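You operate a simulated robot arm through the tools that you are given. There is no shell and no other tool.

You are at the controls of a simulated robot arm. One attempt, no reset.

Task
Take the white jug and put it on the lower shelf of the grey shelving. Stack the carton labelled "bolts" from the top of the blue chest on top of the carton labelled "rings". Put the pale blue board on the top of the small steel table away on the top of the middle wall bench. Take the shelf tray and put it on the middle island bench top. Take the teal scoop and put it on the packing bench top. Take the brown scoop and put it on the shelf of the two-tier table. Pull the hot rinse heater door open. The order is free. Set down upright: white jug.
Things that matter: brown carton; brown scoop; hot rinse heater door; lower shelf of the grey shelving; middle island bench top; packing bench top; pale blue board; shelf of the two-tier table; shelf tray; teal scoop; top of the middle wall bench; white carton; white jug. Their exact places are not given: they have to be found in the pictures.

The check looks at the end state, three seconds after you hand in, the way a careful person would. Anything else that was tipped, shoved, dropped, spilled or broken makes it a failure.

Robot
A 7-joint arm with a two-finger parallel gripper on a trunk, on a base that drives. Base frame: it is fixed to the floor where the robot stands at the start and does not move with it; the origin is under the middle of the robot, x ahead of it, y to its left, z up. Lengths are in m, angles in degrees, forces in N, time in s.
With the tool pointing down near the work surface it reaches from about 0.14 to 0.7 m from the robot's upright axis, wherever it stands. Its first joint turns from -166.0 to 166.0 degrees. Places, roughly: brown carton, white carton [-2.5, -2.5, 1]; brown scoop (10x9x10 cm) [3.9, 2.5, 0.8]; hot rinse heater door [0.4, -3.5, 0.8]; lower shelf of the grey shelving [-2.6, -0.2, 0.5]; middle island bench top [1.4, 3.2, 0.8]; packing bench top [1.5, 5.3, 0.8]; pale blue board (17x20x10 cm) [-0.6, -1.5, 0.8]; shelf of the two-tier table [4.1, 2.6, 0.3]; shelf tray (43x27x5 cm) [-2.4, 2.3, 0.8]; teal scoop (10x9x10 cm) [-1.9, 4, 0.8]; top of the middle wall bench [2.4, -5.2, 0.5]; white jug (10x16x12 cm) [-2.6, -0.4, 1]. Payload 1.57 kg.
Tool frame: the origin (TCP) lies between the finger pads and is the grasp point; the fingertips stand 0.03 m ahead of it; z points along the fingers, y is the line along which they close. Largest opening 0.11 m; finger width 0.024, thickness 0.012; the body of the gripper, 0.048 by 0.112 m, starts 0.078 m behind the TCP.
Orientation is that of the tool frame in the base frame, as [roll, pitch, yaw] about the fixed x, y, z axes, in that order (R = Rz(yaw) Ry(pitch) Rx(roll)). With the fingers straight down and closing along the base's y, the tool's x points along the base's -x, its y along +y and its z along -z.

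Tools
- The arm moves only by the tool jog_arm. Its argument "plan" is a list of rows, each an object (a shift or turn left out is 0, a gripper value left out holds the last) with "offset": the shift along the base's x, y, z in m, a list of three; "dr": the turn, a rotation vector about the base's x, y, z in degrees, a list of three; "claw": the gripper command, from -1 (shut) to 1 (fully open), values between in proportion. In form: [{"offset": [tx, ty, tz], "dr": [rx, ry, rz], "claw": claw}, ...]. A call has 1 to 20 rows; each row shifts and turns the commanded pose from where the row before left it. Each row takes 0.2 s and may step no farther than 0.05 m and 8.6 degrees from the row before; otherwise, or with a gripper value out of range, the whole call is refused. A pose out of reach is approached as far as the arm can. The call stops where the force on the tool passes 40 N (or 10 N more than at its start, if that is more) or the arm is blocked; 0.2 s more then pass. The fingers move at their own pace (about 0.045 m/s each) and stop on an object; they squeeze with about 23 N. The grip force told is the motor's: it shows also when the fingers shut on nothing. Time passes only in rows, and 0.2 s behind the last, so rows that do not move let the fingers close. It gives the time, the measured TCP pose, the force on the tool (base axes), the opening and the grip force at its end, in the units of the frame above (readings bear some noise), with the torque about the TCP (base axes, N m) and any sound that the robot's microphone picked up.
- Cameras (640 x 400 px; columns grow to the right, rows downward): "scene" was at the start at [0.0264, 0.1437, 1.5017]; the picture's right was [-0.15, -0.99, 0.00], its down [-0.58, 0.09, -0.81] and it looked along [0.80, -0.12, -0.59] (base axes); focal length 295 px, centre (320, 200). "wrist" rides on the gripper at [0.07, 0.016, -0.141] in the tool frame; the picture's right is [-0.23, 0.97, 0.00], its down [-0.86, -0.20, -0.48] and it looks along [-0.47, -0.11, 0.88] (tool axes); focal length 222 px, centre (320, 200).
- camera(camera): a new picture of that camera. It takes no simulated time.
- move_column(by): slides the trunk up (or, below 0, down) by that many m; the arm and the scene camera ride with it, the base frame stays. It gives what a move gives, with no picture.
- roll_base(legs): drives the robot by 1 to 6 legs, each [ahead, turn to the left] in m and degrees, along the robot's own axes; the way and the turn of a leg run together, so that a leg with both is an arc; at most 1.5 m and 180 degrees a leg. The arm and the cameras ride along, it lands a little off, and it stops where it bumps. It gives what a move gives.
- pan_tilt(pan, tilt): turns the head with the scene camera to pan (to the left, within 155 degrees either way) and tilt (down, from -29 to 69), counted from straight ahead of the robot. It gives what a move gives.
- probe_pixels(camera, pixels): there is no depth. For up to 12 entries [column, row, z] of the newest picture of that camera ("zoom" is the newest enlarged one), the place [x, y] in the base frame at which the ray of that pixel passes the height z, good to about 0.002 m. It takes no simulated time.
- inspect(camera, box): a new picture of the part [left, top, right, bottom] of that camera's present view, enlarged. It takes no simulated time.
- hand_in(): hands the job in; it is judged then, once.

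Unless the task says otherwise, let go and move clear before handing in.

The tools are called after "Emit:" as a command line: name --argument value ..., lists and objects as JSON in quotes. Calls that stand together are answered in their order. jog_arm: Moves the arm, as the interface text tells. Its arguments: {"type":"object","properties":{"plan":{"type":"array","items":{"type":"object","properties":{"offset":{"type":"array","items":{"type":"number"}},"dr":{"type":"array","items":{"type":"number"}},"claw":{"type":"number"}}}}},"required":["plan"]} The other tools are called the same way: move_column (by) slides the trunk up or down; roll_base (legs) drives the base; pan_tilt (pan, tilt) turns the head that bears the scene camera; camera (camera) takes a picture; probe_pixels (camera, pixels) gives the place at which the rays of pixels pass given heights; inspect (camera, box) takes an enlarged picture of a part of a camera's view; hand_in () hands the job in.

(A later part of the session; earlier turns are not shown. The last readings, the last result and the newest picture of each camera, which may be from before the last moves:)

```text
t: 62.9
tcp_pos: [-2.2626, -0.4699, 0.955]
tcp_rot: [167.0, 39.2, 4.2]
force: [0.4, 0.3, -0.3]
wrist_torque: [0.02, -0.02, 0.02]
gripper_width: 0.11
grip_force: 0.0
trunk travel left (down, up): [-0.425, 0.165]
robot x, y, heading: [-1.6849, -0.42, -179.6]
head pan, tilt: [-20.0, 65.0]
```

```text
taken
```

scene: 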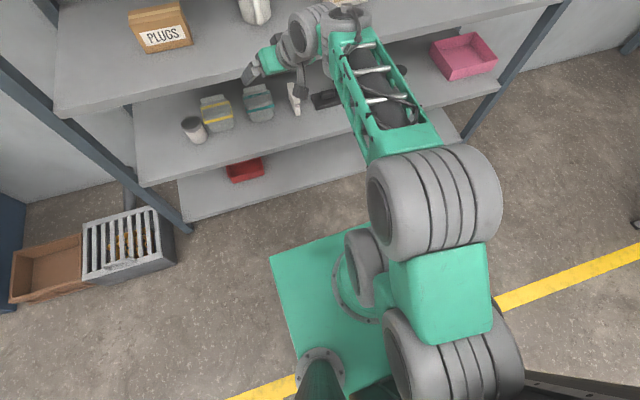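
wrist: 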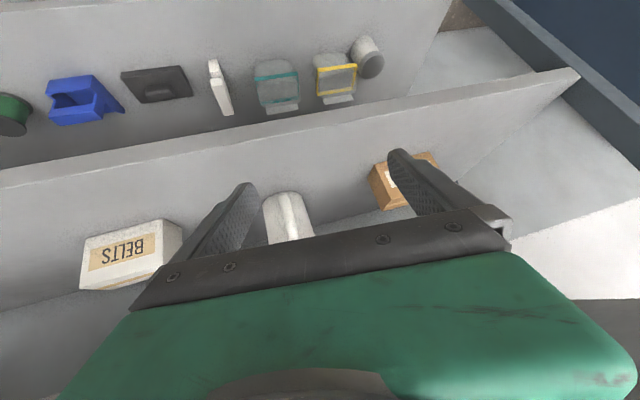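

The forearm descends from the elbow, limiting how far the hand can tip up. I'll lower the trunk so the arm works higher relative to its shoulder, then raise and level the tool.

Emit:
jog_arm --plan '[{"offset": [0.03, 0, 0]}, {"offset": [0.03, 0, 0]}]'

Emit:
move_column --by -0.3

Emit:
jog_arm --plan '[{"offset": [0, 0, 0.03]}, {"offset": [0, 0, 0.03]}, {"offset": [0, 0, 0.03]}, {"offset": [0, 0, 0.03]}, {"offset": [0, 0, 0.03]}, {"offset": [0, 0, 0.03]}, {"offset": [0, 0, 0.03]}, {"offset": [0, 0, 0.03]}]'

Emit:
jog_arm --plan '[{"dr": [0, 5, 0]}, {"dr": [0, 5, 0]}, {"dr": [0, 5, 0]}, {"dr": [0, 5, 0]}]'

```text
t: 63.6
tcp_pos: [-2.1867, -0.4757, 0.8813]
tcp_rot: [164.7, 30.1, 3.2]
force: [-0.6, 0.1, -0.8]
wrist_torque: [0.02, 0.01, 0.01]
gripper_width: 0.1098
grip_force: 0.1
trunk travel left (down, up): [-0.425, 0.165]
robot x, y, heading: [-1.6857, -0.4242, -180.0]
head pan, tilt: [-20.0, 65.0]
stopped in row 2: the arm was blocked; the commanded pose is now the measured one
```

```text
t: 66.6
tcp_pos: [-2.1913, -0.4754, 0.5804]
tcp_rot: [164.6, 29.7, 3.3]
force: [-0.2, -0.6, 0.7]
wrist_torque: [0.0, 0.0, 0.01]
gripper_width: 0.1099
grip_force: 0.1
trunk travel left (down, up): [-0.125, 0.465]
robot x, y, heading: [-1.6851, -0.4215, -179.7]
head pan, tilt: [-20.0, 65.0]
```

```text
t: 68.4
tcp_pos: [-2.1887, -0.4752, 0.8287]
tcp_rot: [164.7, 30.6, 3.4]
force: [0.3, 0.3, 0.2]
wrist_torque: [0.01, -0.01, -0.01]
gripper_width: 0.1099
grip_force: 0.0
trunk travel left (down, up): [-0.125, 0.465]
robot x, y, heading: [-1.6845, -0.4229, -179.8]
head pan, tilt: [-20.0, 65.0]
```

```text
t: 69.4
tcp_pos: [-2.1886, -0.475, 0.8286]
tcp_rot: [166.4, 50.7, 4.6]
force: [-0.3, 0.2, -0.3]
wrist_torque: [0.02, -0.03, -0.02]
gripper_width: 0.1103
grip_force: 0.1
trunk travel left (down, up): [-0.125, 0.465]
robot x, y, heading: [-1.6841, -0.4203, -179.6]
head pan, tilt: [-20.0, 65.0]
```

Rotation now works freely. I continue to level the tool and raise it toward z≈0.95.

Emit:
jog_arm --plan '[{"offset": [0, 0, 0.015], "dr": [0, 5, 0]}, {"offset": [0, 0, 0.015], "dr": [0, 5, 0]}, {"offset": [0, 0, 0.015], "dr": [0, 5, 0]}, {"offset": [0, 0, 0.015], "dr": [0, 5, 0]}, {"offset": [0, 0, 0.015], "dr": [0, 5, 0]}, {"offset": [0, 0, 0.015], "dr": [0, 5, 0]}]'

Emit:
camera --camera "wrist"

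Emit:
pan_tilt --pan 5 --tilt 15

Emit:
camera --camera "scene"

```text
t: 71.0
tcp_pos: [-2.2088, -0.4737, 0.8629]
tcp_rot: [166.0, 73.7, 4.3]
force: [0.6, 0.3, 0.3]
wrist_torque: [0.0, -0.01, -0.02]
gripper_width: 0.1099
grip_force: 0.0
trunk travel left (down, up): [-0.125, 0.465]
robot x, y, heading: [-1.6838, -0.4198, -179.8]
head pan, tilt: [-20.0, 65.0]
stopped in row 6: the arm was blocked; the commanded pose is now the measured one
```

```text
taken
```

wrist: 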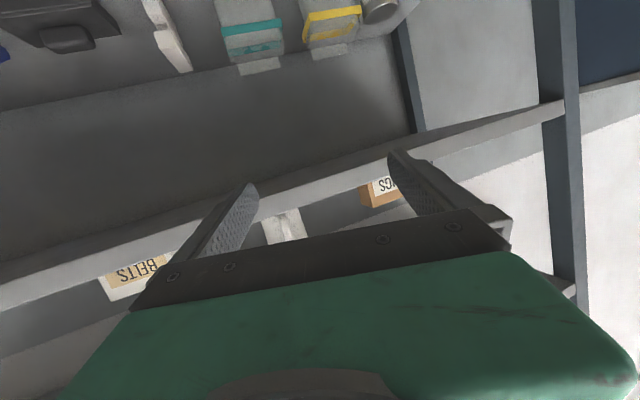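

```text
t: 72.1
tcp_pos: [-2.2079, -0.4737, 0.861]
tcp_rot: [166.0, 73.7, 4.2]
force: [0.4, -0.3, 0.5]
wrist_torque: [-0.03, 0.0, 0.0]
gripper_width: 0.1102
grip_force: 0.1
trunk travel left (down, up): [-0.125, 0.465]
robot x, y, heading: [-1.6816, -0.4206, -179.4]
head pan, tilt: [5.0, 15.0]
```

```text
taken
```

scene: 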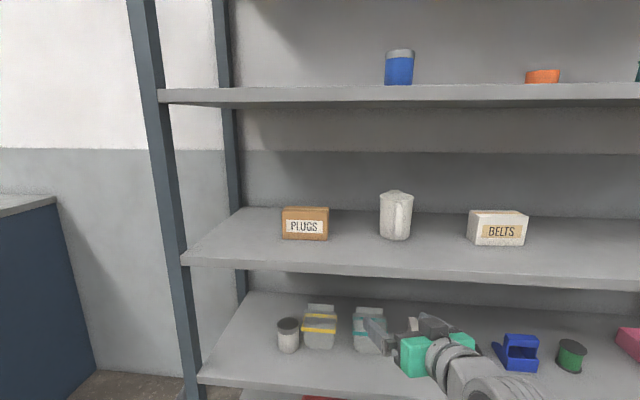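

The jug is now well visible at (396,215), with its handle facing the robot. I zoom in on it and on the lower shelf.

Emit:
inspect --camera "scene" --box '[350, 175, 450, 250]'

Emit:
probe_pixels --camera "scene" --pixels '[[395, 240, 0.9], [380, 235, 0.9], [411, 235, 0.9], [398, 240, 0.9], [300, 266, 0.87], [300, 257, 0.9], [305, 240, 0.9], [500, 246, 0.9], [300, 382, 0.5], [300, 350, 0.52], [570, 373, 0.52], [520, 372, 0.52]]'

```text
5.33 times, centred on (400, 212) of scene
```

zoom: 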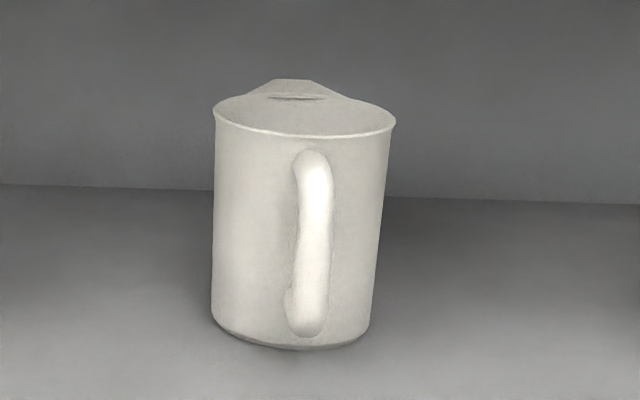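

```text
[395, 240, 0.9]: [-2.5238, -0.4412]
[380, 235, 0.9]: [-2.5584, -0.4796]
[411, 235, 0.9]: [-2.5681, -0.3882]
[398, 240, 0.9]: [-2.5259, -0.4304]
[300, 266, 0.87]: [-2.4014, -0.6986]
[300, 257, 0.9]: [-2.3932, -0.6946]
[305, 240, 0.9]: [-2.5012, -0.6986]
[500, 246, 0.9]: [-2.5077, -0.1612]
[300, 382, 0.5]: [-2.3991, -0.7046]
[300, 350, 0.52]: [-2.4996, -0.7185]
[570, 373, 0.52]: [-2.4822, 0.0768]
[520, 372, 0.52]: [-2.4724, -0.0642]
```

The jug axis is near [-2.57,-0.434], about 9 cm wide, handle pointing at the robot, roughly 18 mm wide. I'll look at the right part of the lower shelf for free space.

Emit:
pan_tilt --pan -25 --tilt 25

Emit:
camera --camera "scene"

```text
t: 73.1
tcp_pos: [-2.2088, -0.4733, 0.8608]
tcp_rot: [166.0, 73.7, 4.3]
force: [-1.0, 0.5, -0.6]
wrist_torque: [0.01, -0.02, 0.0]
gripper_width: 0.1101
grip_force: 0.1
trunk travel left (down, up): [-0.125, 0.465]
robot x, y, heading: [-1.6847, -0.4221, -179.9]
head pan, tilt: [-25.0, 25.0]
```

```text
taken
```

scene: 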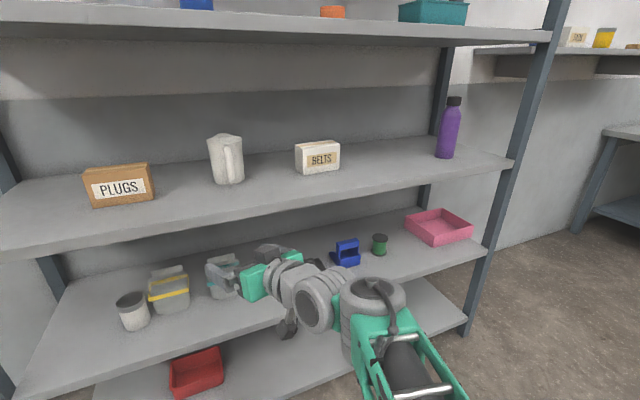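

Emit:
probe_pixels --camera "scene" --pixels '[[379, 255, 0.52], [387, 253, 0.52], [406, 228, 0.52], [438, 246, 0.52], [472, 238, 0.52], [440, 210, 0.55], [333, 262, 0.52], [358, 266, 0.52], [372, 215, 0.52], [450, 262, 0.52], [480, 250, 0.52]]'

Emit:
inspect --camera "scene" --box '[320, 190, 500, 300]'

```text
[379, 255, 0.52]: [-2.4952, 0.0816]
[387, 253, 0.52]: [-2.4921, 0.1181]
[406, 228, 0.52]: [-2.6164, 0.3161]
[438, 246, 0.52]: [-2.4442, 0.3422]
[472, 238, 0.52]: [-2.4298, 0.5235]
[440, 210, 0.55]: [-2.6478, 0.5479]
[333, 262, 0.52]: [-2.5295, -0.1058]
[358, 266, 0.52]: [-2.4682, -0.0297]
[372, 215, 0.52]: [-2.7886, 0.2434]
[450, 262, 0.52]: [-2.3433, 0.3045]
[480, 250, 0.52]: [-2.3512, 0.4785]
```

```text
3.56 times, centred on (410, 245) of scene
```

zoom: 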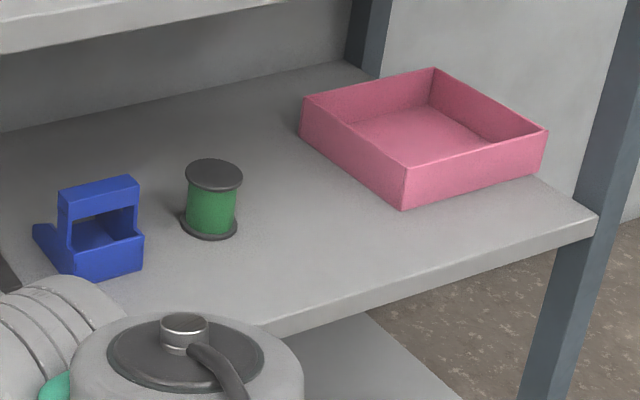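

There's a clear 19 cm gap between the green spool (right edge y≈0.12) and the pink tray (left edge y≈0.32) for the jug. I now set the tool to about 40° downward, squared to the handle, at z≈0.96 in front of the jug.

Emit:
jog_arm --plan '[{"offset": [0, 0.01, 0.02], "dr": [0, 0, -6.5]}, {"offset": [0, 0.01, 0.02], "dr": [0, 0, -6.5]}, {"offset": [0, 0.01, 0.02], "dr": [0, 0, -6.5]}, {"offset": [0, 0.01, 0.02], "dr": [3.9, 0, 0]}, {"offset": [0, 0, 0.02], "dr": [0, -8, 0]}, {"offset": [0, 0, 0.01], "dr": [0, -8, 0]}, {"offset": [0, 0, 0], "dr": [0, -8, 0]}, {}]'

Emit:
camera --camera "wrist"

Emit:
camera --camera "scene"

```text
t: 74.9
tcp_pos: [-2.2023, -0.4344, 0.9763]
tcp_rot: [-178.2, 51.0, -0.2]
force: [0.4, 0.0, 0.1]
wrist_torque: [-0.01, 0.0, 0.0]
gripper_width: 0.11
grip_force: 0.1
trunk travel left (down, up): [-0.125, 0.465]
robot x, y, heading: [-1.6832, -0.4208, -179.7]
head pan, tilt: [-25.0, 25.0]
```

```text
taken
```

wrist: 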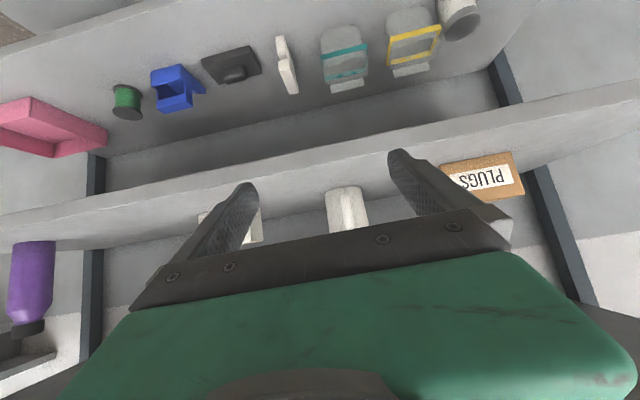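

```text
taken
```

scene: 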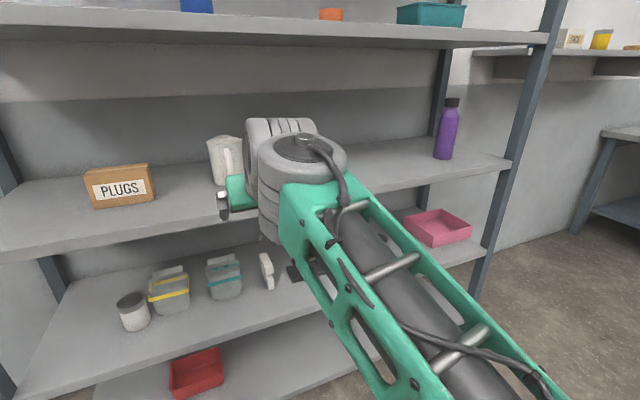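

The jug's handle is centred between the fingers in the wrist view (345,210). I advance 0.2 m toward it.

Emit:
jog_arm --plan '[{"offset": [-0.04, 0, -0.003]}, {"offset": [-0.04, 0, -0.003]}, {"offset": [-0.04, 0, -0.003]}, {"offset": [-0.04, 0, -0.003]}, {"offset": [-0.04, 0, -0.003]}, {}]'

Emit:
camera --camera "wrist"

Emit:
pan_tilt --pan 5 --tilt 15

Emit:
inspect --camera "scene" --box '[300, 150, 500, 280]'

```text
t: 76.3
tcp_pos: [-2.4034, -0.4363, 0.9611]
tcp_rot: [-178.4, 51.0, -0.2]
force: [-0.5, -0.9, -0.2]
wrist_torque: [-0.01, 0.04, -0.04]
gripper_width: 0.1098
grip_force: 0.1
trunk travel left (down, up): [-0.125, 0.465]
robot x, y, heading: [-1.6816, -0.4209, -179.8]
head pan, tilt: [-25.0, 25.0]
```

```text
taken
```

wrist: 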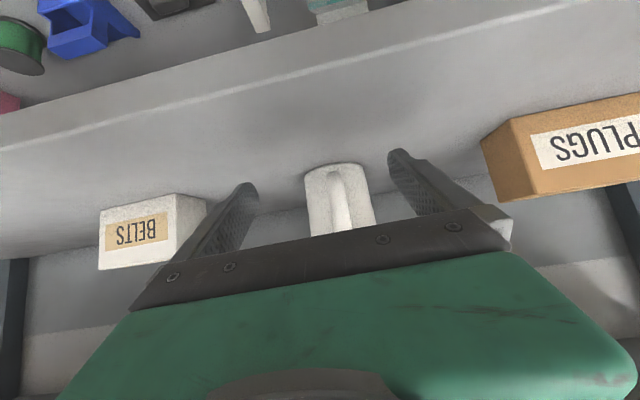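

```text
t: 77.2
tcp_pos: [-2.4038, -0.4367, 0.9631]
tcp_rot: [-178.3, 50.8, -0.2]
force: [0.2, -0.7, -0.3]
wrist_torque: [0.02, 0.05, 0.0]
gripper_width: 0.1097
grip_force: 0.0
trunk travel left (down, up): [-0.125, 0.465]
robot x, y, heading: [-1.684, -0.4198, -179.6]
head pan, tilt: [5.0, 15.0]
```

```text
3.08 times, centred on (400, 215) of scene
```

zoom: 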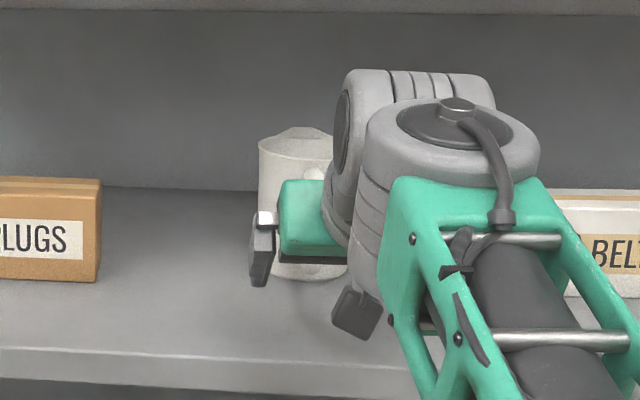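

The handle sits between the fingers (338,200), slightly toward the right one. I advance another 6.5 cm with a 4 mm shift to −y, then check.

Emit:
jog_arm --plan '[{"offset": [-0.02, -0.002, -0.001]}, {"offset": [-0.02, -0.002, -0.001]}, {"offset": [-0.02, 0, -0.001]}, {}]'

Emit:
camera --camera "wrist"

Emit:
inspect --camera "scene" --box '[300, 150, 500, 280]'

```text
t: 78.2
tcp_pos: [-2.4634, -0.4383, 0.9583]
tcp_rot: [-178.3, 50.9, -0.2]
force: [0.1, 0.7, 0.2]
wrist_torque: [0.03, 0.0, -0.01]
gripper_width: 0.1098
grip_force: 0.0
trunk travel left (down, up): [-0.125, 0.465]
robot x, y, heading: [-1.6839, -0.4191, -179.7]
head pan, tilt: [5.0, 15.0]
```

```text
taken
```

wrist: 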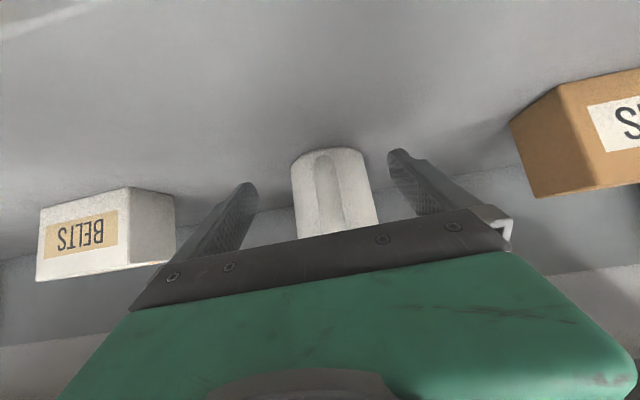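

```text
3.08 times, centred on (400, 215) of scene
```

zoom: 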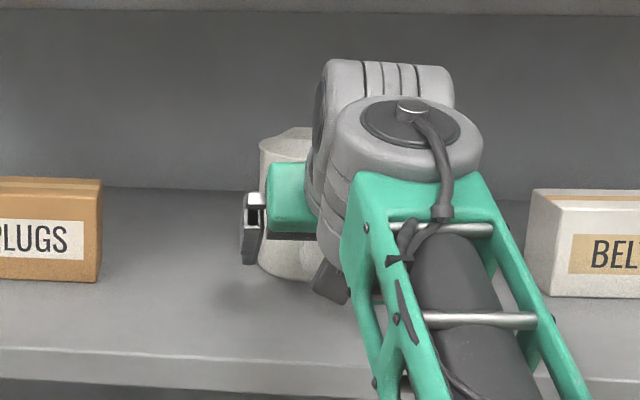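

Centred well and no contact. I advance 1.4 cm more so the pads cover the handle bar, then close gently and check the opening.

Emit:
jog_arm --plan '[{"offset": [-0.014, 0, 0]}, {}, {"claw": 0.3}, {}, {"claw": -0.2}, {}, {"claw": -1}, {}, {}, {}, {}]'

Emit:
camera --camera "wrist"

```text
t: 80.6
tcp_pos: [-2.4775, -0.4392, 0.9582]
tcp_rot: [-178.3, 51.0, -0.1]
force: [-0.2, -3.4, 2.8]
wrist_torque: [-0.48, 0.29, 0.21]
gripper_width: 0.018
grip_force: 23.1
trunk travel left (down, up): [-0.125, 0.465]
robot x, y, heading: [-1.6844, -0.4219, -179.9]
head pan, tilt: [5.0, 15.0]
```

```text
taken
```

wrist: 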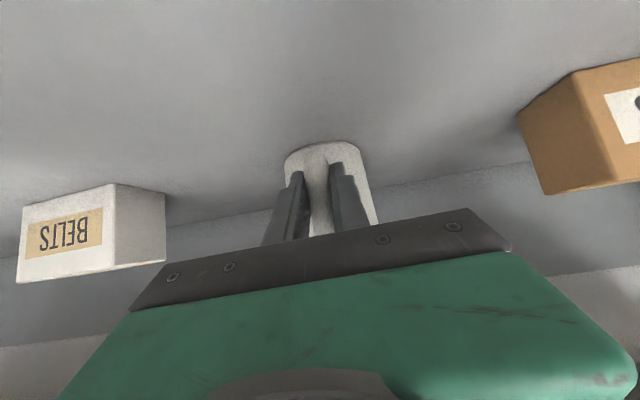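

The fingers closed on the handle at 18 mm with 23 N. I lift slowly by 3 cm and check for slipping.

Emit:
jog_arm --plan '[{"offset": [0, 0, 0.01]}, {"offset": [0, 0, 0.01]}, {"offset": [0, 0, 0.01]}, {}]'

Emit:
camera --camera "wrist"

Emit:
inspect --camera "scene" --box '[300, 150, 500, 280]'

```text
t: 81.6
tcp_pos: [-2.4735, -0.4406, 0.9855]
tcp_rot: [-178.4, 51.0, -0.3]
force: [-0.6, 0.4, -4.5]
wrist_torque: [-0.01, -0.31, 0.0]
gripper_width: 0.0179
grip_force: 23.0
out of reach, approached as far as the arm can: row 3
trunk travel left (down, up): [-0.125, 0.465]
robot x, y, heading: [-1.6805, -0.4157, -179.6]
head pan, tilt: [5.0, 15.0]
```

```text
taken
```

wrist: 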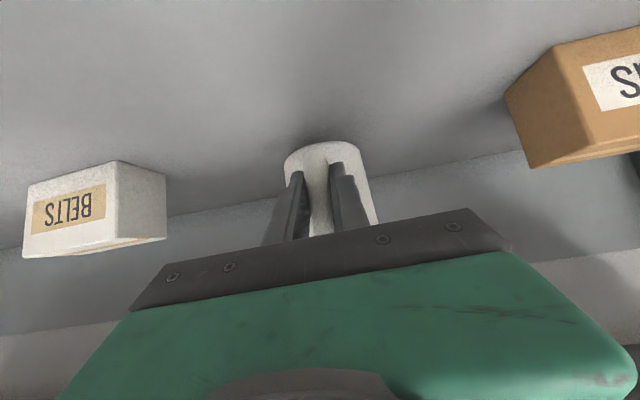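

```text
3.08 times, centred on (400, 215) of scene
```

zoom: 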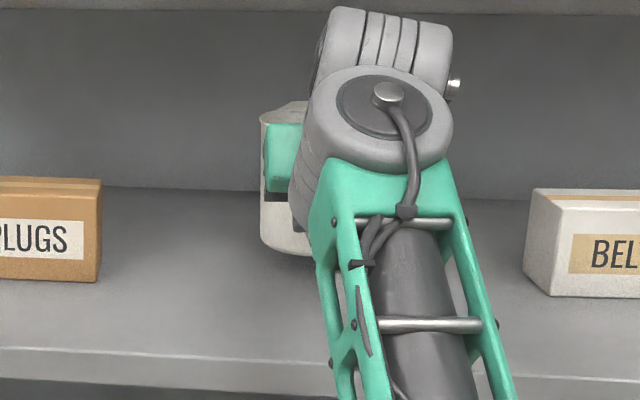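

The jug is up (−4.5 N, steady grip). I pull it straight back out of the shelf.

Emit:
jog_arm --plan '[{"offset": [0.02, 0, 0]}, {"offset": [0.03, 0, 0]}, {"offset": [0.03, 0, 0]}, {"offset": [0.03, 0, 0]}, {"offset": [0.03, 0, 0]}, {"offset": [0.03, 0, 0]}, {"offset": [0.03, 0, 0]}, {"offset": [0.03, 0, 0]}, {"offset": [0.03, 0, 0]}, {"offset": [0.03, 0, 0]}, {}]'

Emit:
camera --camera "scene"

```text
t: 84.0
tcp_pos: [-2.2735, -0.4422, 1.0836]
tcp_rot: [-178.3, 50.8, -0.3]
force: [0.1, 0.0, -5.0]
wrist_torque: [0.0, -0.32, 0.03]
gripper_width: 0.0178
grip_force: 22.7
out of reach, approached as far as the arm can: row 4, 5, 6, 7, 8, 9, 10
trunk travel left (down, up): [-0.125, 0.465]
robot x, y, heading: [-1.6852, -0.4243, -179.7]
head pan, tilt: [5.0, 15.0]
```

```text
taken
```

scene: 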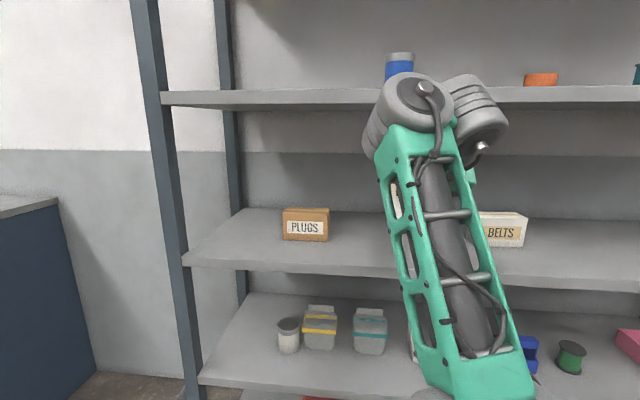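

The arm hit its inner limit and rose to z=1.08 (still clear below the upper shelf). I'll back the base off instead to pull the jug out.

Emit:
roll_base --legs '[[-0.3, 0]]'

Emit:
jog_arm --plan '[{}, {}]'

Emit:
camera --camera "scene"

Emit:
camera --camera "wrist"

```text
t: 86.1
tcp_pos: [-1.9746, -0.4426, 1.0835]
tcp_rot: [-178.2, 50.8, -0.1]
force: [-1.2, 0.5, -4.2]
wrist_torque: [0.01, -0.34, -0.01]
gripper_width: 0.0178
grip_force: 22.7
trunk travel left (down, up): [-0.125, 0.465]
robot x, y, heading: [-1.3803, -0.4152, -179.8]
head pan, tilt: [5.0, 15.0]
```

```text
t: 86.7
tcp_pos: [-1.9741, -0.4427, 1.0845]
tcp_rot: [-178.3, 50.7, -0.2]
force: [0.1, -0.6, -5.1]
wrist_torque: [-0.05, -0.38, -0.01]
gripper_width: 0.0179
grip_force: 22.9
trunk travel left (down, up): [-0.125, 0.465]
robot x, y, heading: [-1.385, -0.4195, -179.7]
head pan, tilt: [5.0, 15.0]
```

```text
taken
```

scene: 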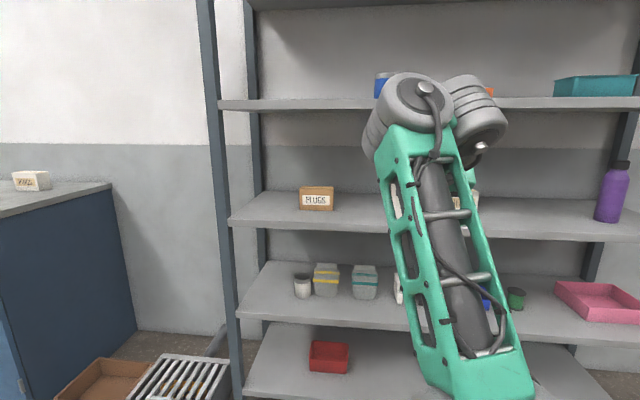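

```text
taken
```

wrist: 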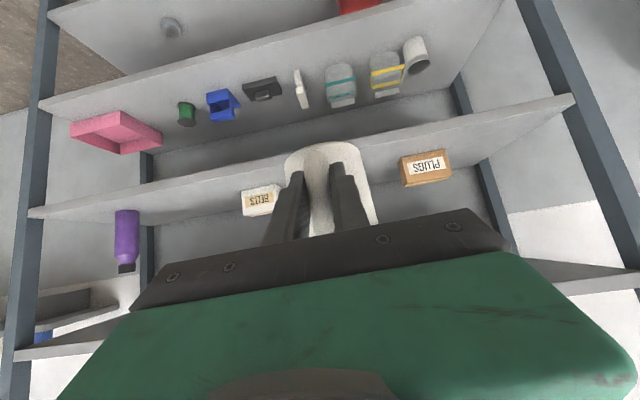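

Jug out and hanging upright. I'll lower the trunk fully and test, in the free space here, whether the arm can bring the jug down to lower-shelf height at this tilt.

Emit:
move_column --by -0.12

Emit:
jog_arm --plan '[{"offset": [-0.03, 0, -0.03]}, {"offset": [-0.03, 0, -0.03]}, {"offset": [-0.03, 0, -0.03]}, {"offset": [-0.03, 0, -0.03]}, {"offset": [-0.02, 0, -0.03]}, {"offset": [0, 0, -0.03]}, {"offset": [0, 0, -0.03]}, {"offset": [0, 0, -0.03]}]'

```text
t: 88.2
tcp_pos: [-1.9737, -0.4425, 0.9637]
tcp_rot: [-178.3, 50.8, -0.1]
force: [0.0, 0.6, -4.5]
wrist_torque: [0.0, -0.34, 0.0]
gripper_width: 0.0178
grip_force: 22.5
trunk travel left (down, up): [-0.005, 0.585]
robot x, y, heading: [-1.3847, -0.4171, -179.8]
head pan, tilt: [5.0, 15.0]
```

```text
t: 90.0
tcp_pos: [-2.1574, -0.47, 0.8072]
tcp_rot: [-177.9, 50.1, -0.2]
force: [0.0, 0.4, -3.9]
wrist_torque: [-0.01, -0.36, 0.02]
gripper_width: 0.0179
grip_force: 23.1
out of reach, approached as far as the arm can: row 1, 5, 6, 7, 8
trunk travel left (down, up): [-0.005, 0.585]
robot x, y, heading: [-1.3834, -0.4134, -179.8]
head pan, tilt: [5.0, 15.0]
```

The arm stopped short (commanded lower). I look at its posture to understand the limit.

Emit:
pan_tilt --pan -20 --tilt 35

Emit:
camera --camera "scene"

```text
t: 90.9
tcp_pos: [-2.1569, -0.4687, 0.8072]
tcp_rot: [-177.8, 50.2, -0.1]
force: [0.8, 0.0, -4.7]
wrist_torque: [-0.01, -0.36, 0.0]
gripper_width: 0.0177
grip_force: 23.1
trunk travel left (down, up): [-0.005, 0.585]
robot x, y, heading: [-1.3829, -0.4125, -179.7]
head pan, tilt: [-20.0, 35.0]
```

```text
taken
```

scene: 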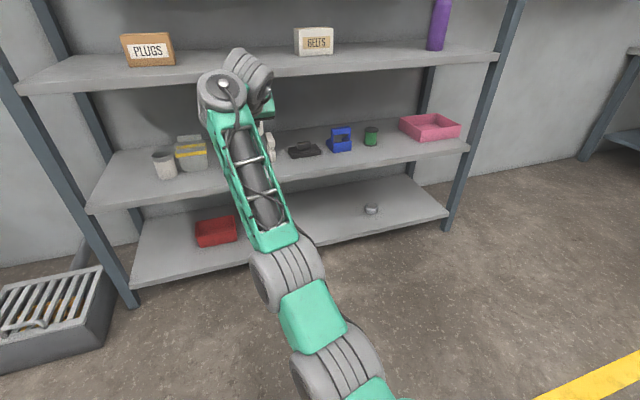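

The arm is swivelled sideways in its redundancy. I test nearby commanded poses (farther out) to see whether the low height becomes reachable here in free space.

Emit:
jog_arm --plan '[{"offset": [-0.03, 0, 0]}, {"offset": [-0.03, 0, 0]}, {"offset": [-0.03, 0, 0]}, {}]'

```text
t: 91.9
tcp_pos: [-2.2135, -0.4749, 0.8005]
tcp_rot: [-178.3, 50.8, -0.1]
force: [-0.2, -0.8, -3.1]
wrist_torque: [-0.04, -0.35, 0.02]
gripper_width: 0.0178
grip_force: 23.1
out of reach, approached as far as the arm can: row 2, 3
trunk travel left (down, up): [-0.005, 0.585]
robot x, y, heading: [-1.3812, -0.4217, -179.5]
head pan, tilt: [-20.0, 35.0]
```

Low height isn't reachable in this swivelled posture. I'll back off, fold the tool to pointing down (the jug is empty, held firmly), lower in a standard elbow-up posture and then pitch up again.

Emit:
roll_base --legs '[[-0.35, 0]]'

Emit:
jog_arm --plan '[{"offset": [0.03, 0, 0], "dr": [0, -5, 0]}, {"offset": [0.03, 0, 0], "dr": [0, -5, 0]}, {"offset": [0.03, 0, 0], "dr": [0, -5, 0]}, {"offset": [0.03, 0, 0], "dr": [0, -5, 0]}, {"offset": [0.03, 0, 0], "dr": [0, -5, 0]}, {"offset": [0.03, 0, 0], "dr": [0, -5, 0]}, {"offset": [0.03, 0, 0], "dr": [0, -5, 0]}, {"offset": [0.03, 0, 0], "dr": [0, -5, 0]}, {"offset": [0.03, 0, 0], "dr": [0, -5, 0]}, {"offset": [0.03, 0, 0], "dr": [0, -5, 0]}, {}]'

Emit:
camera --camera "scene"

Emit:
camera --camera "wrist"

```text
t: 94.1
tcp_pos: [-1.8697, -0.4685, 0.8008]
tcp_rot: [-178.4, 50.8, -0.4]
force: [0.2, 0.9, -4.4]
wrist_torque: [-0.01, -0.33, -0.02]
gripper_width: 0.0179
grip_force: 23.0
trunk travel left (down, up): [-0.005, 0.585]
robot x, y, heading: [-1.0366, -0.4153, -179.8]
head pan, tilt: [-20.0, 35.0]
```

```text
t: 96.5
tcp_pos: [-1.5095, -0.5021, 0.6914]
tcp_rot: [-178.0, 1.7, -0.3]
force: [0.4, 0.0, -4.1]
wrist_torque: [-0.03, -0.2, 0.0]
gripper_width: 0.0179
grip_force: 22.4
out of reach, approached as far as the arm can: row 3, 4, 5, 6, 7, 8, 9, 10
trunk travel left (down, up): [-0.005, 0.585]
robot x, y, heading: [-1.0392, -0.4166, -180.1]
head pan, tilt: [-20.0, 35.0]
```

```text
taken
```

scene: 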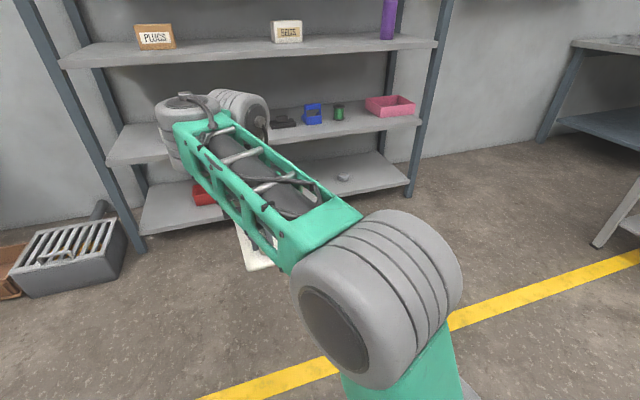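

```text
taken
```

wrist: 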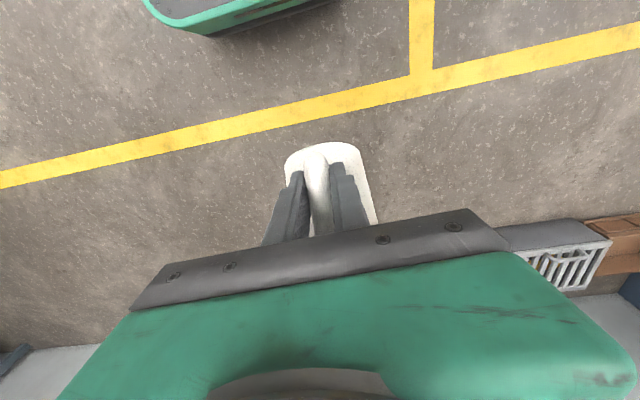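

The tool points down again with the jug firmly held. I lower to a standard elbow-up height and read whether poses are tracked.

Emit:
jog_arm --plan '[{"offset": [0, 0, -0.03]}, {"offset": [0, 0, -0.03]}, {"offset": [0, 0, -0.03]}, {"offset": [0, 0, -0.03]}, {}]'

Emit:
camera --camera "scene"

```text
t: 97.7
tcp_pos: [-1.5073, -0.5039, 0.5732]
tcp_rot: [-178.0, 0.8, -0.4]
force: [-0.2, -1.5, -4.5]
wrist_torque: [0.01, -0.23, 0.0]
gripper_width: 0.0178
grip_force: 23.0
trunk travel left (down, up): [-0.005, 0.585]
robot x, y, heading: [-1.0391, -0.4169, -179.9]
head pan, tilt: [-20.0, 35.0]
```

```text
taken
```

scene: 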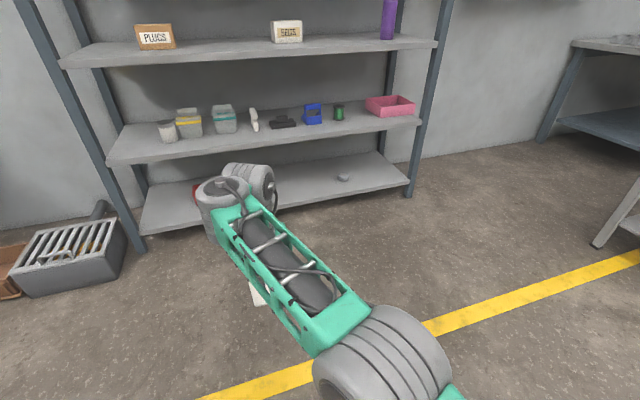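

Tracking is clean now. I pitch the tool back up 50° while extending forward at this low height.

Emit:
jog_arm --plan '[{"offset": [-0.025, 0.005, 0.005], "dr": [0, 5, 0]}, {"offset": [-0.025, 0.005, 0.005], "dr": [0, 5, 0]}, {"offset": [-0.025, 0.005, 0.005], "dr": [0, 5, 0]}, {"offset": [-0.025, 0.005, 0.005], "dr": [0, 5, 0]}, {"offset": [-0.025, 0.005, 0.005], "dr": [0, 5, 0]}, {"offset": [-0.025, 0.005, 0.005], "dr": [0, 5, 0]}, {"offset": [-0.025, 0.005, 0.005], "dr": [0, 5, 0]}, {"offset": [-0.025, 0.005, 0.005], "dr": [0, 5, 0]}, {"offset": [-0.025, 0.005, 0.005], "dr": [0, 5, 0]}, {"offset": [-0.025, 0.005, 0.005], "dr": [0, 5, 0]}, {}]'

Emit:
camera --camera "scene"

```text
t: 100.1
tcp_pos: [-1.7598, -0.4527, 0.6215]
tcp_rot: [-178.3, 50.8, -0.4]
force: [0.6, -0.2, -4.1]
wrist_torque: [-0.04, -0.37, 0.0]
gripper_width: 0.0178
grip_force: 23.1
trunk travel left (down, up): [-0.005, 0.585]
robot x, y, heading: [-1.0417, -0.4137, -180.0]
head pan, tilt: [-20.0, 35.0]
```

```text
taken
```

scene: 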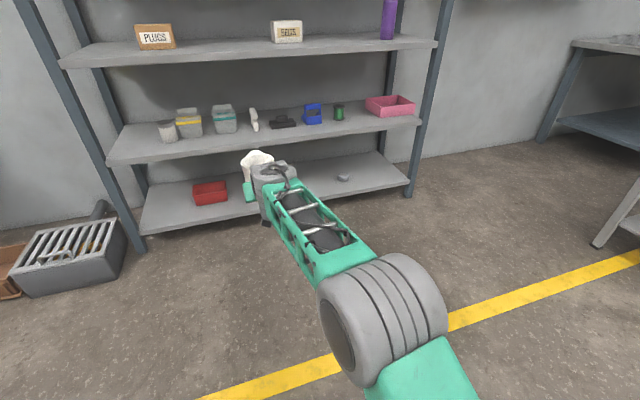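

The low pose now works (z=0.62, same tool angle). I raise slightly, then drive to line up with the free gap at y≈0.22 on the lower shelf.

Emit:
jog_arm --plan '[{"offset": [0, 0, 0.02]}, {"offset": [0, 0, 0.02]}, {}]'

Emit:
roll_base --legs '[[-0.3, 0], [0, -48], [0.91, 0], [0, 48]]'

Emit:
pan_tilt --pan 0 --tilt 25

Emit:
camera --camera "scene"

Emit:
camera --camera "wrist"

```text
t: 100.9
tcp_pos: [-1.7614, -0.4512, 0.6635]
tcp_rot: [-178.3, 50.6, -0.4]
force: [0.0, -0.5, -4.1]
wrist_torque: [0.02, -0.35, 0.01]
gripper_width: 0.0178
grip_force: 23.4
trunk travel left (down, up): [-0.005, 0.585]
robot x, y, heading: [-1.0382, -0.4138, -180.0]
head pan, tilt: [-20.0, 35.0]
```

```text
t: 111.8
tcp_pos: [-2.0578, 0.2389, 0.6627]
tcp_rot: [-178.3, 50.6, -0.5]
force: [0.6, 0.5, -3.6]
wrist_torque: [-0.02, -0.36, 0.0]
gripper_width: 0.0182
grip_force: 22.9
trunk travel left (down, up): [-0.005, 0.585]
robot x, y, heading: [-1.3336, 0.2697, 180.1]
head pan, tilt: [-20.0, 35.0]
```

```text
t: 112.6
tcp_pos: [-2.0579, 0.2399, 0.6639]
tcp_rot: [-178.3, 50.7, -0.6]
force: [1.2, 0.7, -4.5]
wrist_torque: [-0.02, -0.36, 0.0]
gripper_width: 0.0179
grip_force: 23.2
trunk travel left (down, up): [-0.005, 0.585]
robot x, y, heading: [-1.34, 0.2748, 180.0]
head pan, tilt: [0.0, 25.0]
```

```text
taken
```

scene: 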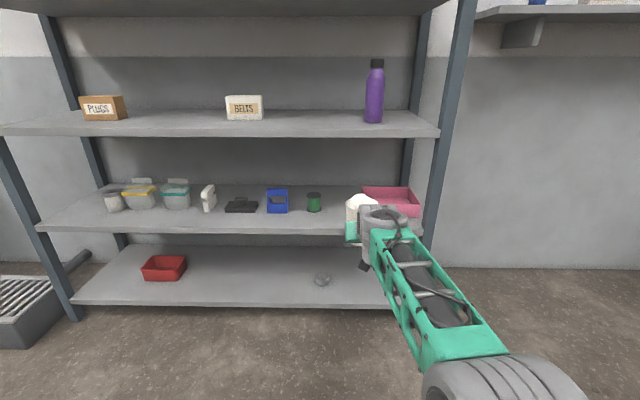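

```text
taken
```

wrist: 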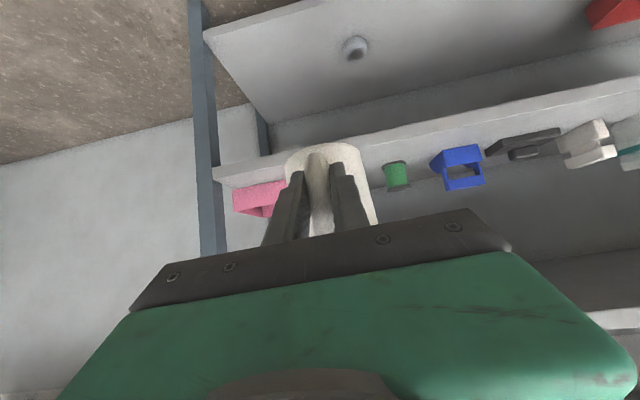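

The jug hangs in front of the gap between spool (315,203) and pink tray (390,198). I shift 2 cm to −y, lower 2 cm, and drive ahead 0.25 m.

Emit:
jog_arm --plan '[{"offset": [0, -0.01, -0.012]}, {"offset": [0, -0.01, -0.012]}, {}]'

Emit:
roll_base --legs '[[0.25, 0]]'

Emit:
camera --camera "scene"

Emit:
camera --camera "wrist"

```text
t: 113.4
tcp_pos: [-2.057, 0.2195, 0.6395]
tcp_rot: [-178.3, 50.8, -0.6]
force: [0.3, 0.3, -3.9]
wrist_torque: [-0.01, -0.4, 0.0]
gripper_width: 0.0177
grip_force: 22.5
trunk travel left (down, up): [-0.005, 0.585]
robot x, y, heading: [-1.3369, 0.2727, 179.9]
head pan, tilt: [0.0, 25.0]
```

```text
t: 115.2
tcp_pos: [-2.3055, 0.2193, 0.6389]
tcp_rot: [-178.3, 50.7, -0.6]
force: [0.2, -0.2, -4.6]
wrist_torque: [-0.01, -0.33, -0.01]
gripper_width: 0.0177
grip_force: 22.8
trunk travel left (down, up): [-0.005, 0.585]
robot x, y, heading: [-1.5845, 0.274, 179.9]
head pan, tilt: [0.0, 25.0]
```

```text
taken
```

scene: 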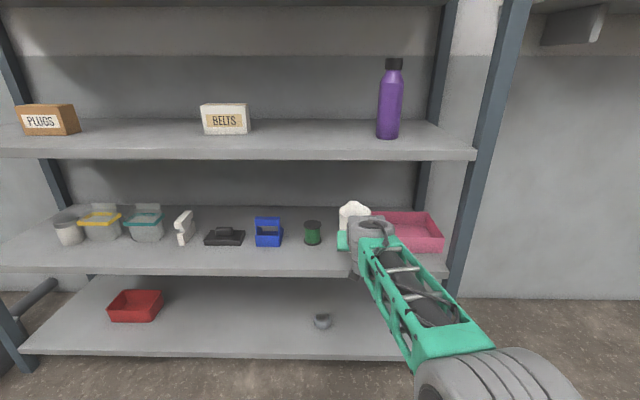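

```text
taken
```

wrist: 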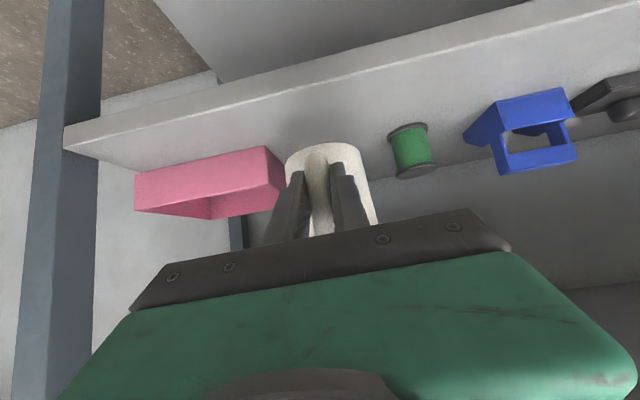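

The jug is heading into the gap. I verify spool/tray positions once more from this picture before the last 15 cm.

Emit:
probe_pixels --camera "scene" --pixels '[[312, 245, 0.52], [321, 241, 0.52], [395, 251, 0.52], [443, 250, 0.52], [443, 235, 0.57], [270, 274, 0.5], [270, 266, 0.52], [372, 212, 0.58]]'

Emit:
inspect --camera "scene" --box '[290, 180, 470, 290]'

```text
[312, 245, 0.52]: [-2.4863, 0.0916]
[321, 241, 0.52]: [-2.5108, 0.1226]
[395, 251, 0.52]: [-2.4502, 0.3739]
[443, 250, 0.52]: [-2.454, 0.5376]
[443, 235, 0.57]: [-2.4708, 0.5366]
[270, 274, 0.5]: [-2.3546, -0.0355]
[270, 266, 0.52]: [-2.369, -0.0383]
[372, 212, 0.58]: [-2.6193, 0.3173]
```

```text
3.56 times, centred on (380, 235) of scene
```

zoom: 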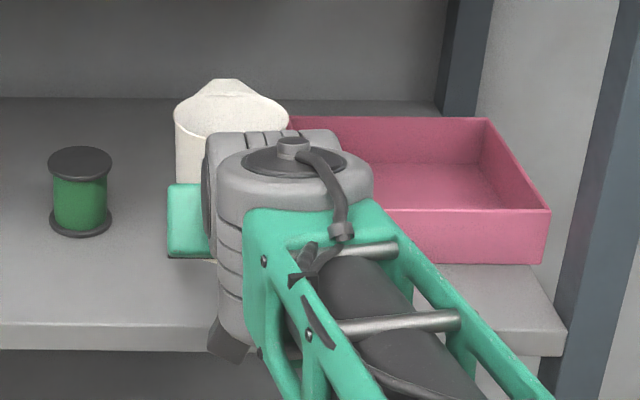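

The jug axis will end around y≈0.22, clear of the spool (0.12) and tray (0.32+); shelf top is about z≈0.505. I drive the last 0.155 m in.

Emit:
roll_base --legs '[[0.155, 0]]'

Emit:
camera --camera "wrist"

Emit:
camera --camera "scene"

```text
t: 116.7
tcp_pos: [-2.4621, 0.2212, 0.639]
tcp_rot: [-178.2, 50.8, -0.7]
force: [-0.3, 0.2, -4.3]
wrist_torque: [0.0, -0.36, 0.02]
gripper_width: 0.0178
grip_force: 22.8
trunk travel left (down, up): [-0.005, 0.585]
robot x, y, heading: [-1.7425, 0.2723, 180.0]
head pan, tilt: [0.0, 25.0]
```

```text
taken
```

wrist: 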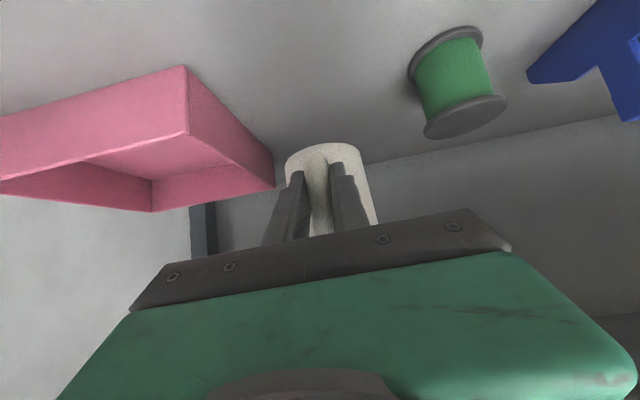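

```text
taken
```

scene: 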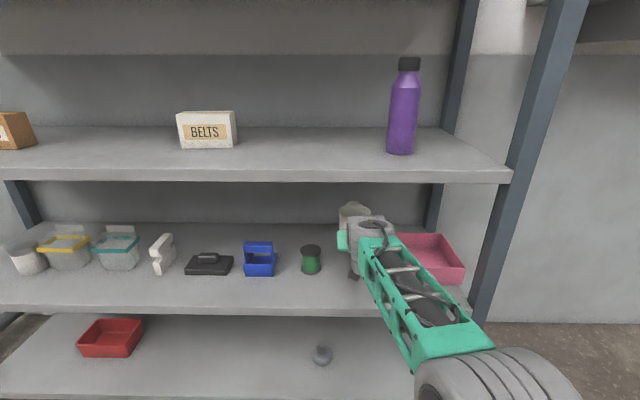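

The jug is in the gap; I nudge 1 cm to −y and lower to just above the shelf, checking force.

Emit:
jog_arm --plan '[{"offset": [0, -0.01, -0.02]}, {"offset": [0, 0, -0.02]}, {"offset": [0, 0, -0.015]}, {"offset": [0, 0, -0.005]}, {}]'

Emit:
inspect --camera "scene" --box '[270, 180, 480, 310]'

```text
t: 117.8
tcp_pos: [-2.4613, 0.2122, 0.5803]
tcp_rot: [-178.3, 50.8, -0.9]
force: [0.2, 0.0, -1.9]
wrist_torque: [-0.11, -0.02, -0.06]
gripper_width: 0.0178
grip_force: 22.5
trunk travel left (down, up): [-0.005, 0.585]
robot x, y, heading: [-1.7406, 0.2728, 180.0]
head pan, tilt: [0.0, 25.0]
```

```text
3.05 times, centred on (375, 245) of scene
```

zoom: 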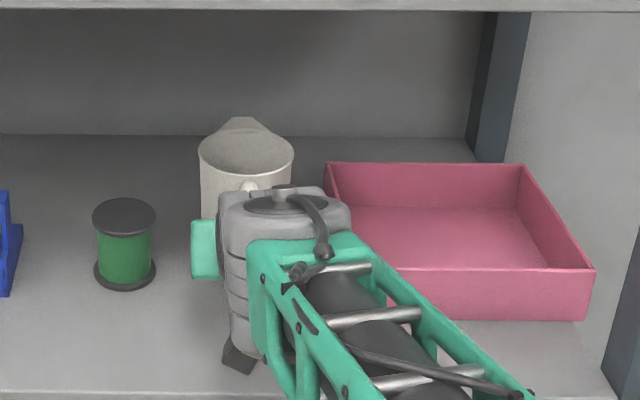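

The vertical load fell to −1.9 N and torque to ~0, so the jug touches the shelf. I lower 3 mm more, then open the fingers partly.

Emit:
jog_arm --plan '[{"offset": [0, 0, -0.002]}, {"offset": [0, 0, -0.001]}, {}, {"claw": -0.6}, {}, {"claw": -0.3}, {}, {"claw": 0.0}, {}, {}]'

Emit:
camera --camera "wrist"

Emit:
inspect --camera "scene" --box '[270, 180, 480, 310]'

```text
t: 120.0
tcp_pos: [-2.4612, 0.2121, 0.5753]
tcp_rot: [-178.3, 50.7, -0.7]
force: [-0.3, 0.2, 0.0]
wrist_torque: [0.0, 0.01, -0.01]
gripper_width: 0.055
grip_force: 0.0
trunk travel left (down, up): [-0.005, 0.585]
robot x, y, heading: [-1.739, 0.2742, 179.7]
head pan, tilt: [0.0, 25.0]
```

```text
taken
```

wrist: 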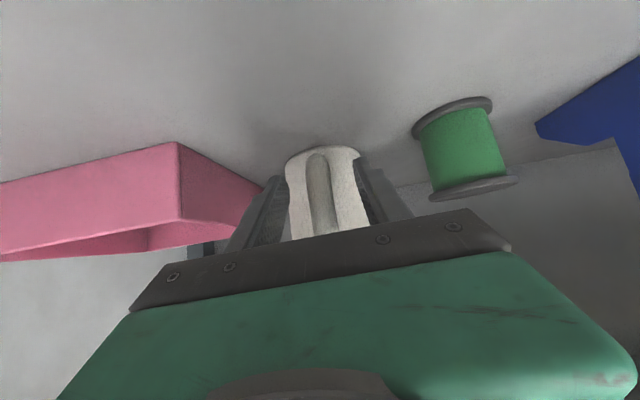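

```text
3.05 times, centred on (375, 245) of scene
```

zoom: 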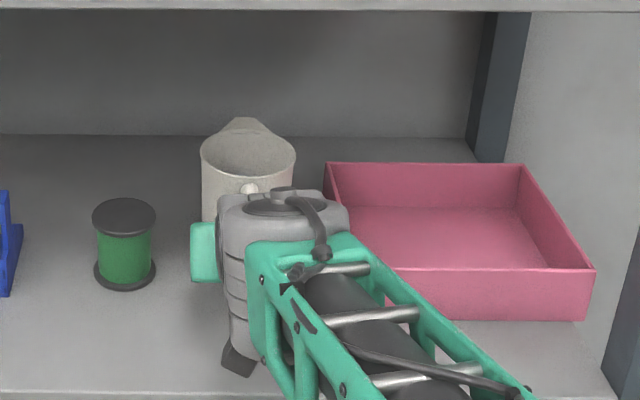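

The jug stands free with fingers clear on both sides of the handle. I back the base straight out.

Emit:
roll_base --legs '[[-0.12, 0], [-0.3, 0]]'

Emit:
camera --camera "scene"

Emit:
inspect --camera "scene" --box '[270, 150, 480, 280]'

```text
t: 122.9
tcp_pos: [-2.044, 0.2099, 0.5756]
tcp_rot: [-178.3, 50.7, -0.7]
force: [-0.7, -0.4, 0.7]
wrist_torque: [-0.02, 0.05, 0.02]
gripper_width: 0.0548
grip_force: 0.0
trunk travel left (down, up): [-0.005, 0.585]
robot x, y, heading: [-1.3217, 0.267, 179.8]
head pan, tilt: [0.0, 25.0]
```

```text
taken
```

scene: 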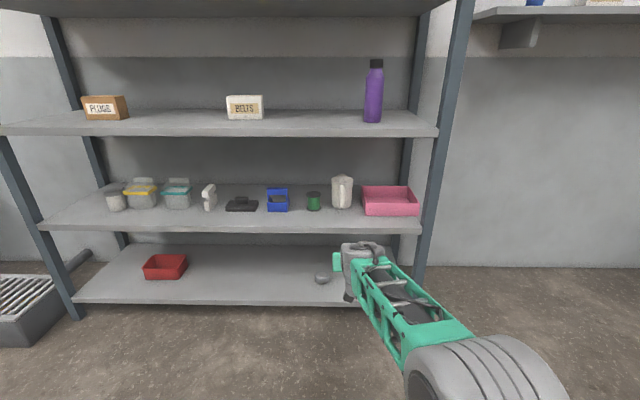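

```text
3.05 times, centred on (375, 215) of scene
```

zoom: 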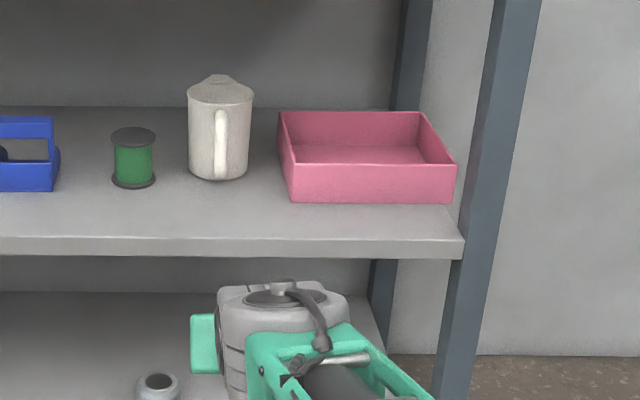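

The jug stands upright on the lower shelf at scene (342,192). Next are the cartons: I return the tool to pointing down and raise the trunk.

Emit:
jog_arm --plan '[{"offset": [0.025, 0, 0], "dr": [0, -5, 0], "claw": 1}, {"offset": [0.025, 0, 0], "dr": [0, -5, 0]}, {"offset": [0.025, 0, 0], "dr": [0, -5, 0]}, {"offset": [0.025, 0, 0], "dr": [0, -5, 0]}, {"offset": [0.025, 0, 0], "dr": [0, -5, 0]}, {"offset": [0.025, 0, 0], "dr": [0, -5, 0]}, {"offset": [0.025, 0, 0], "dr": [0, -5, 0]}, {"offset": [0.025, 0, 0], "dr": [0, -5, 0]}, {"offset": [0.025, 0, 0], "dr": [0, -5, 0]}, {"offset": [0.025, 0, 0], "dr": [0, -5, 0]}, {}]'

Emit:
move_column --by 0.425

Emit:
pan_tilt --pan 50 --tilt 25

Emit:
camera --camera "scene"

```text
t: 125.3
tcp_pos: [-1.7945, 0.2083, 0.5771]
tcp_rot: [-177.8, 0.8, -0.3]
force: [0.3, 1.0, 0.0]
wrist_torque: [0.0, -0.02, -0.01]
gripper_width: 0.11
grip_force: 0.1
trunk travel left (down, up): [-0.005, 0.585]
robot x, y, heading: [-1.3264, 0.2724, 179.9]
head pan, tilt: [0.0, 25.0]
```

```text
refused: 0.425 is not a number from -0.4 to 0.4
```

```text
t: 126.5
tcp_pos: [-1.7949, 0.2098, 0.5768]
tcp_rot: [-177.8, 0.7, -0.3]
force: [0.1, 0.4, 0.0]
wrist_torque: [-0.04, 0.0, 0.0]
gripper_width: 0.1101
grip_force: 0.2
trunk travel left (down, up): [-0.005, 0.585]
robot x, y, heading: [-1.3211, 0.2658, 179.6]
head pan, tilt: [50.0, 25.0]
```

```text
taken
```

scene: 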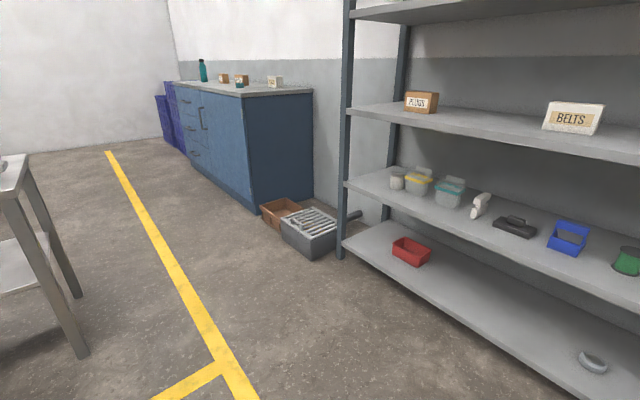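

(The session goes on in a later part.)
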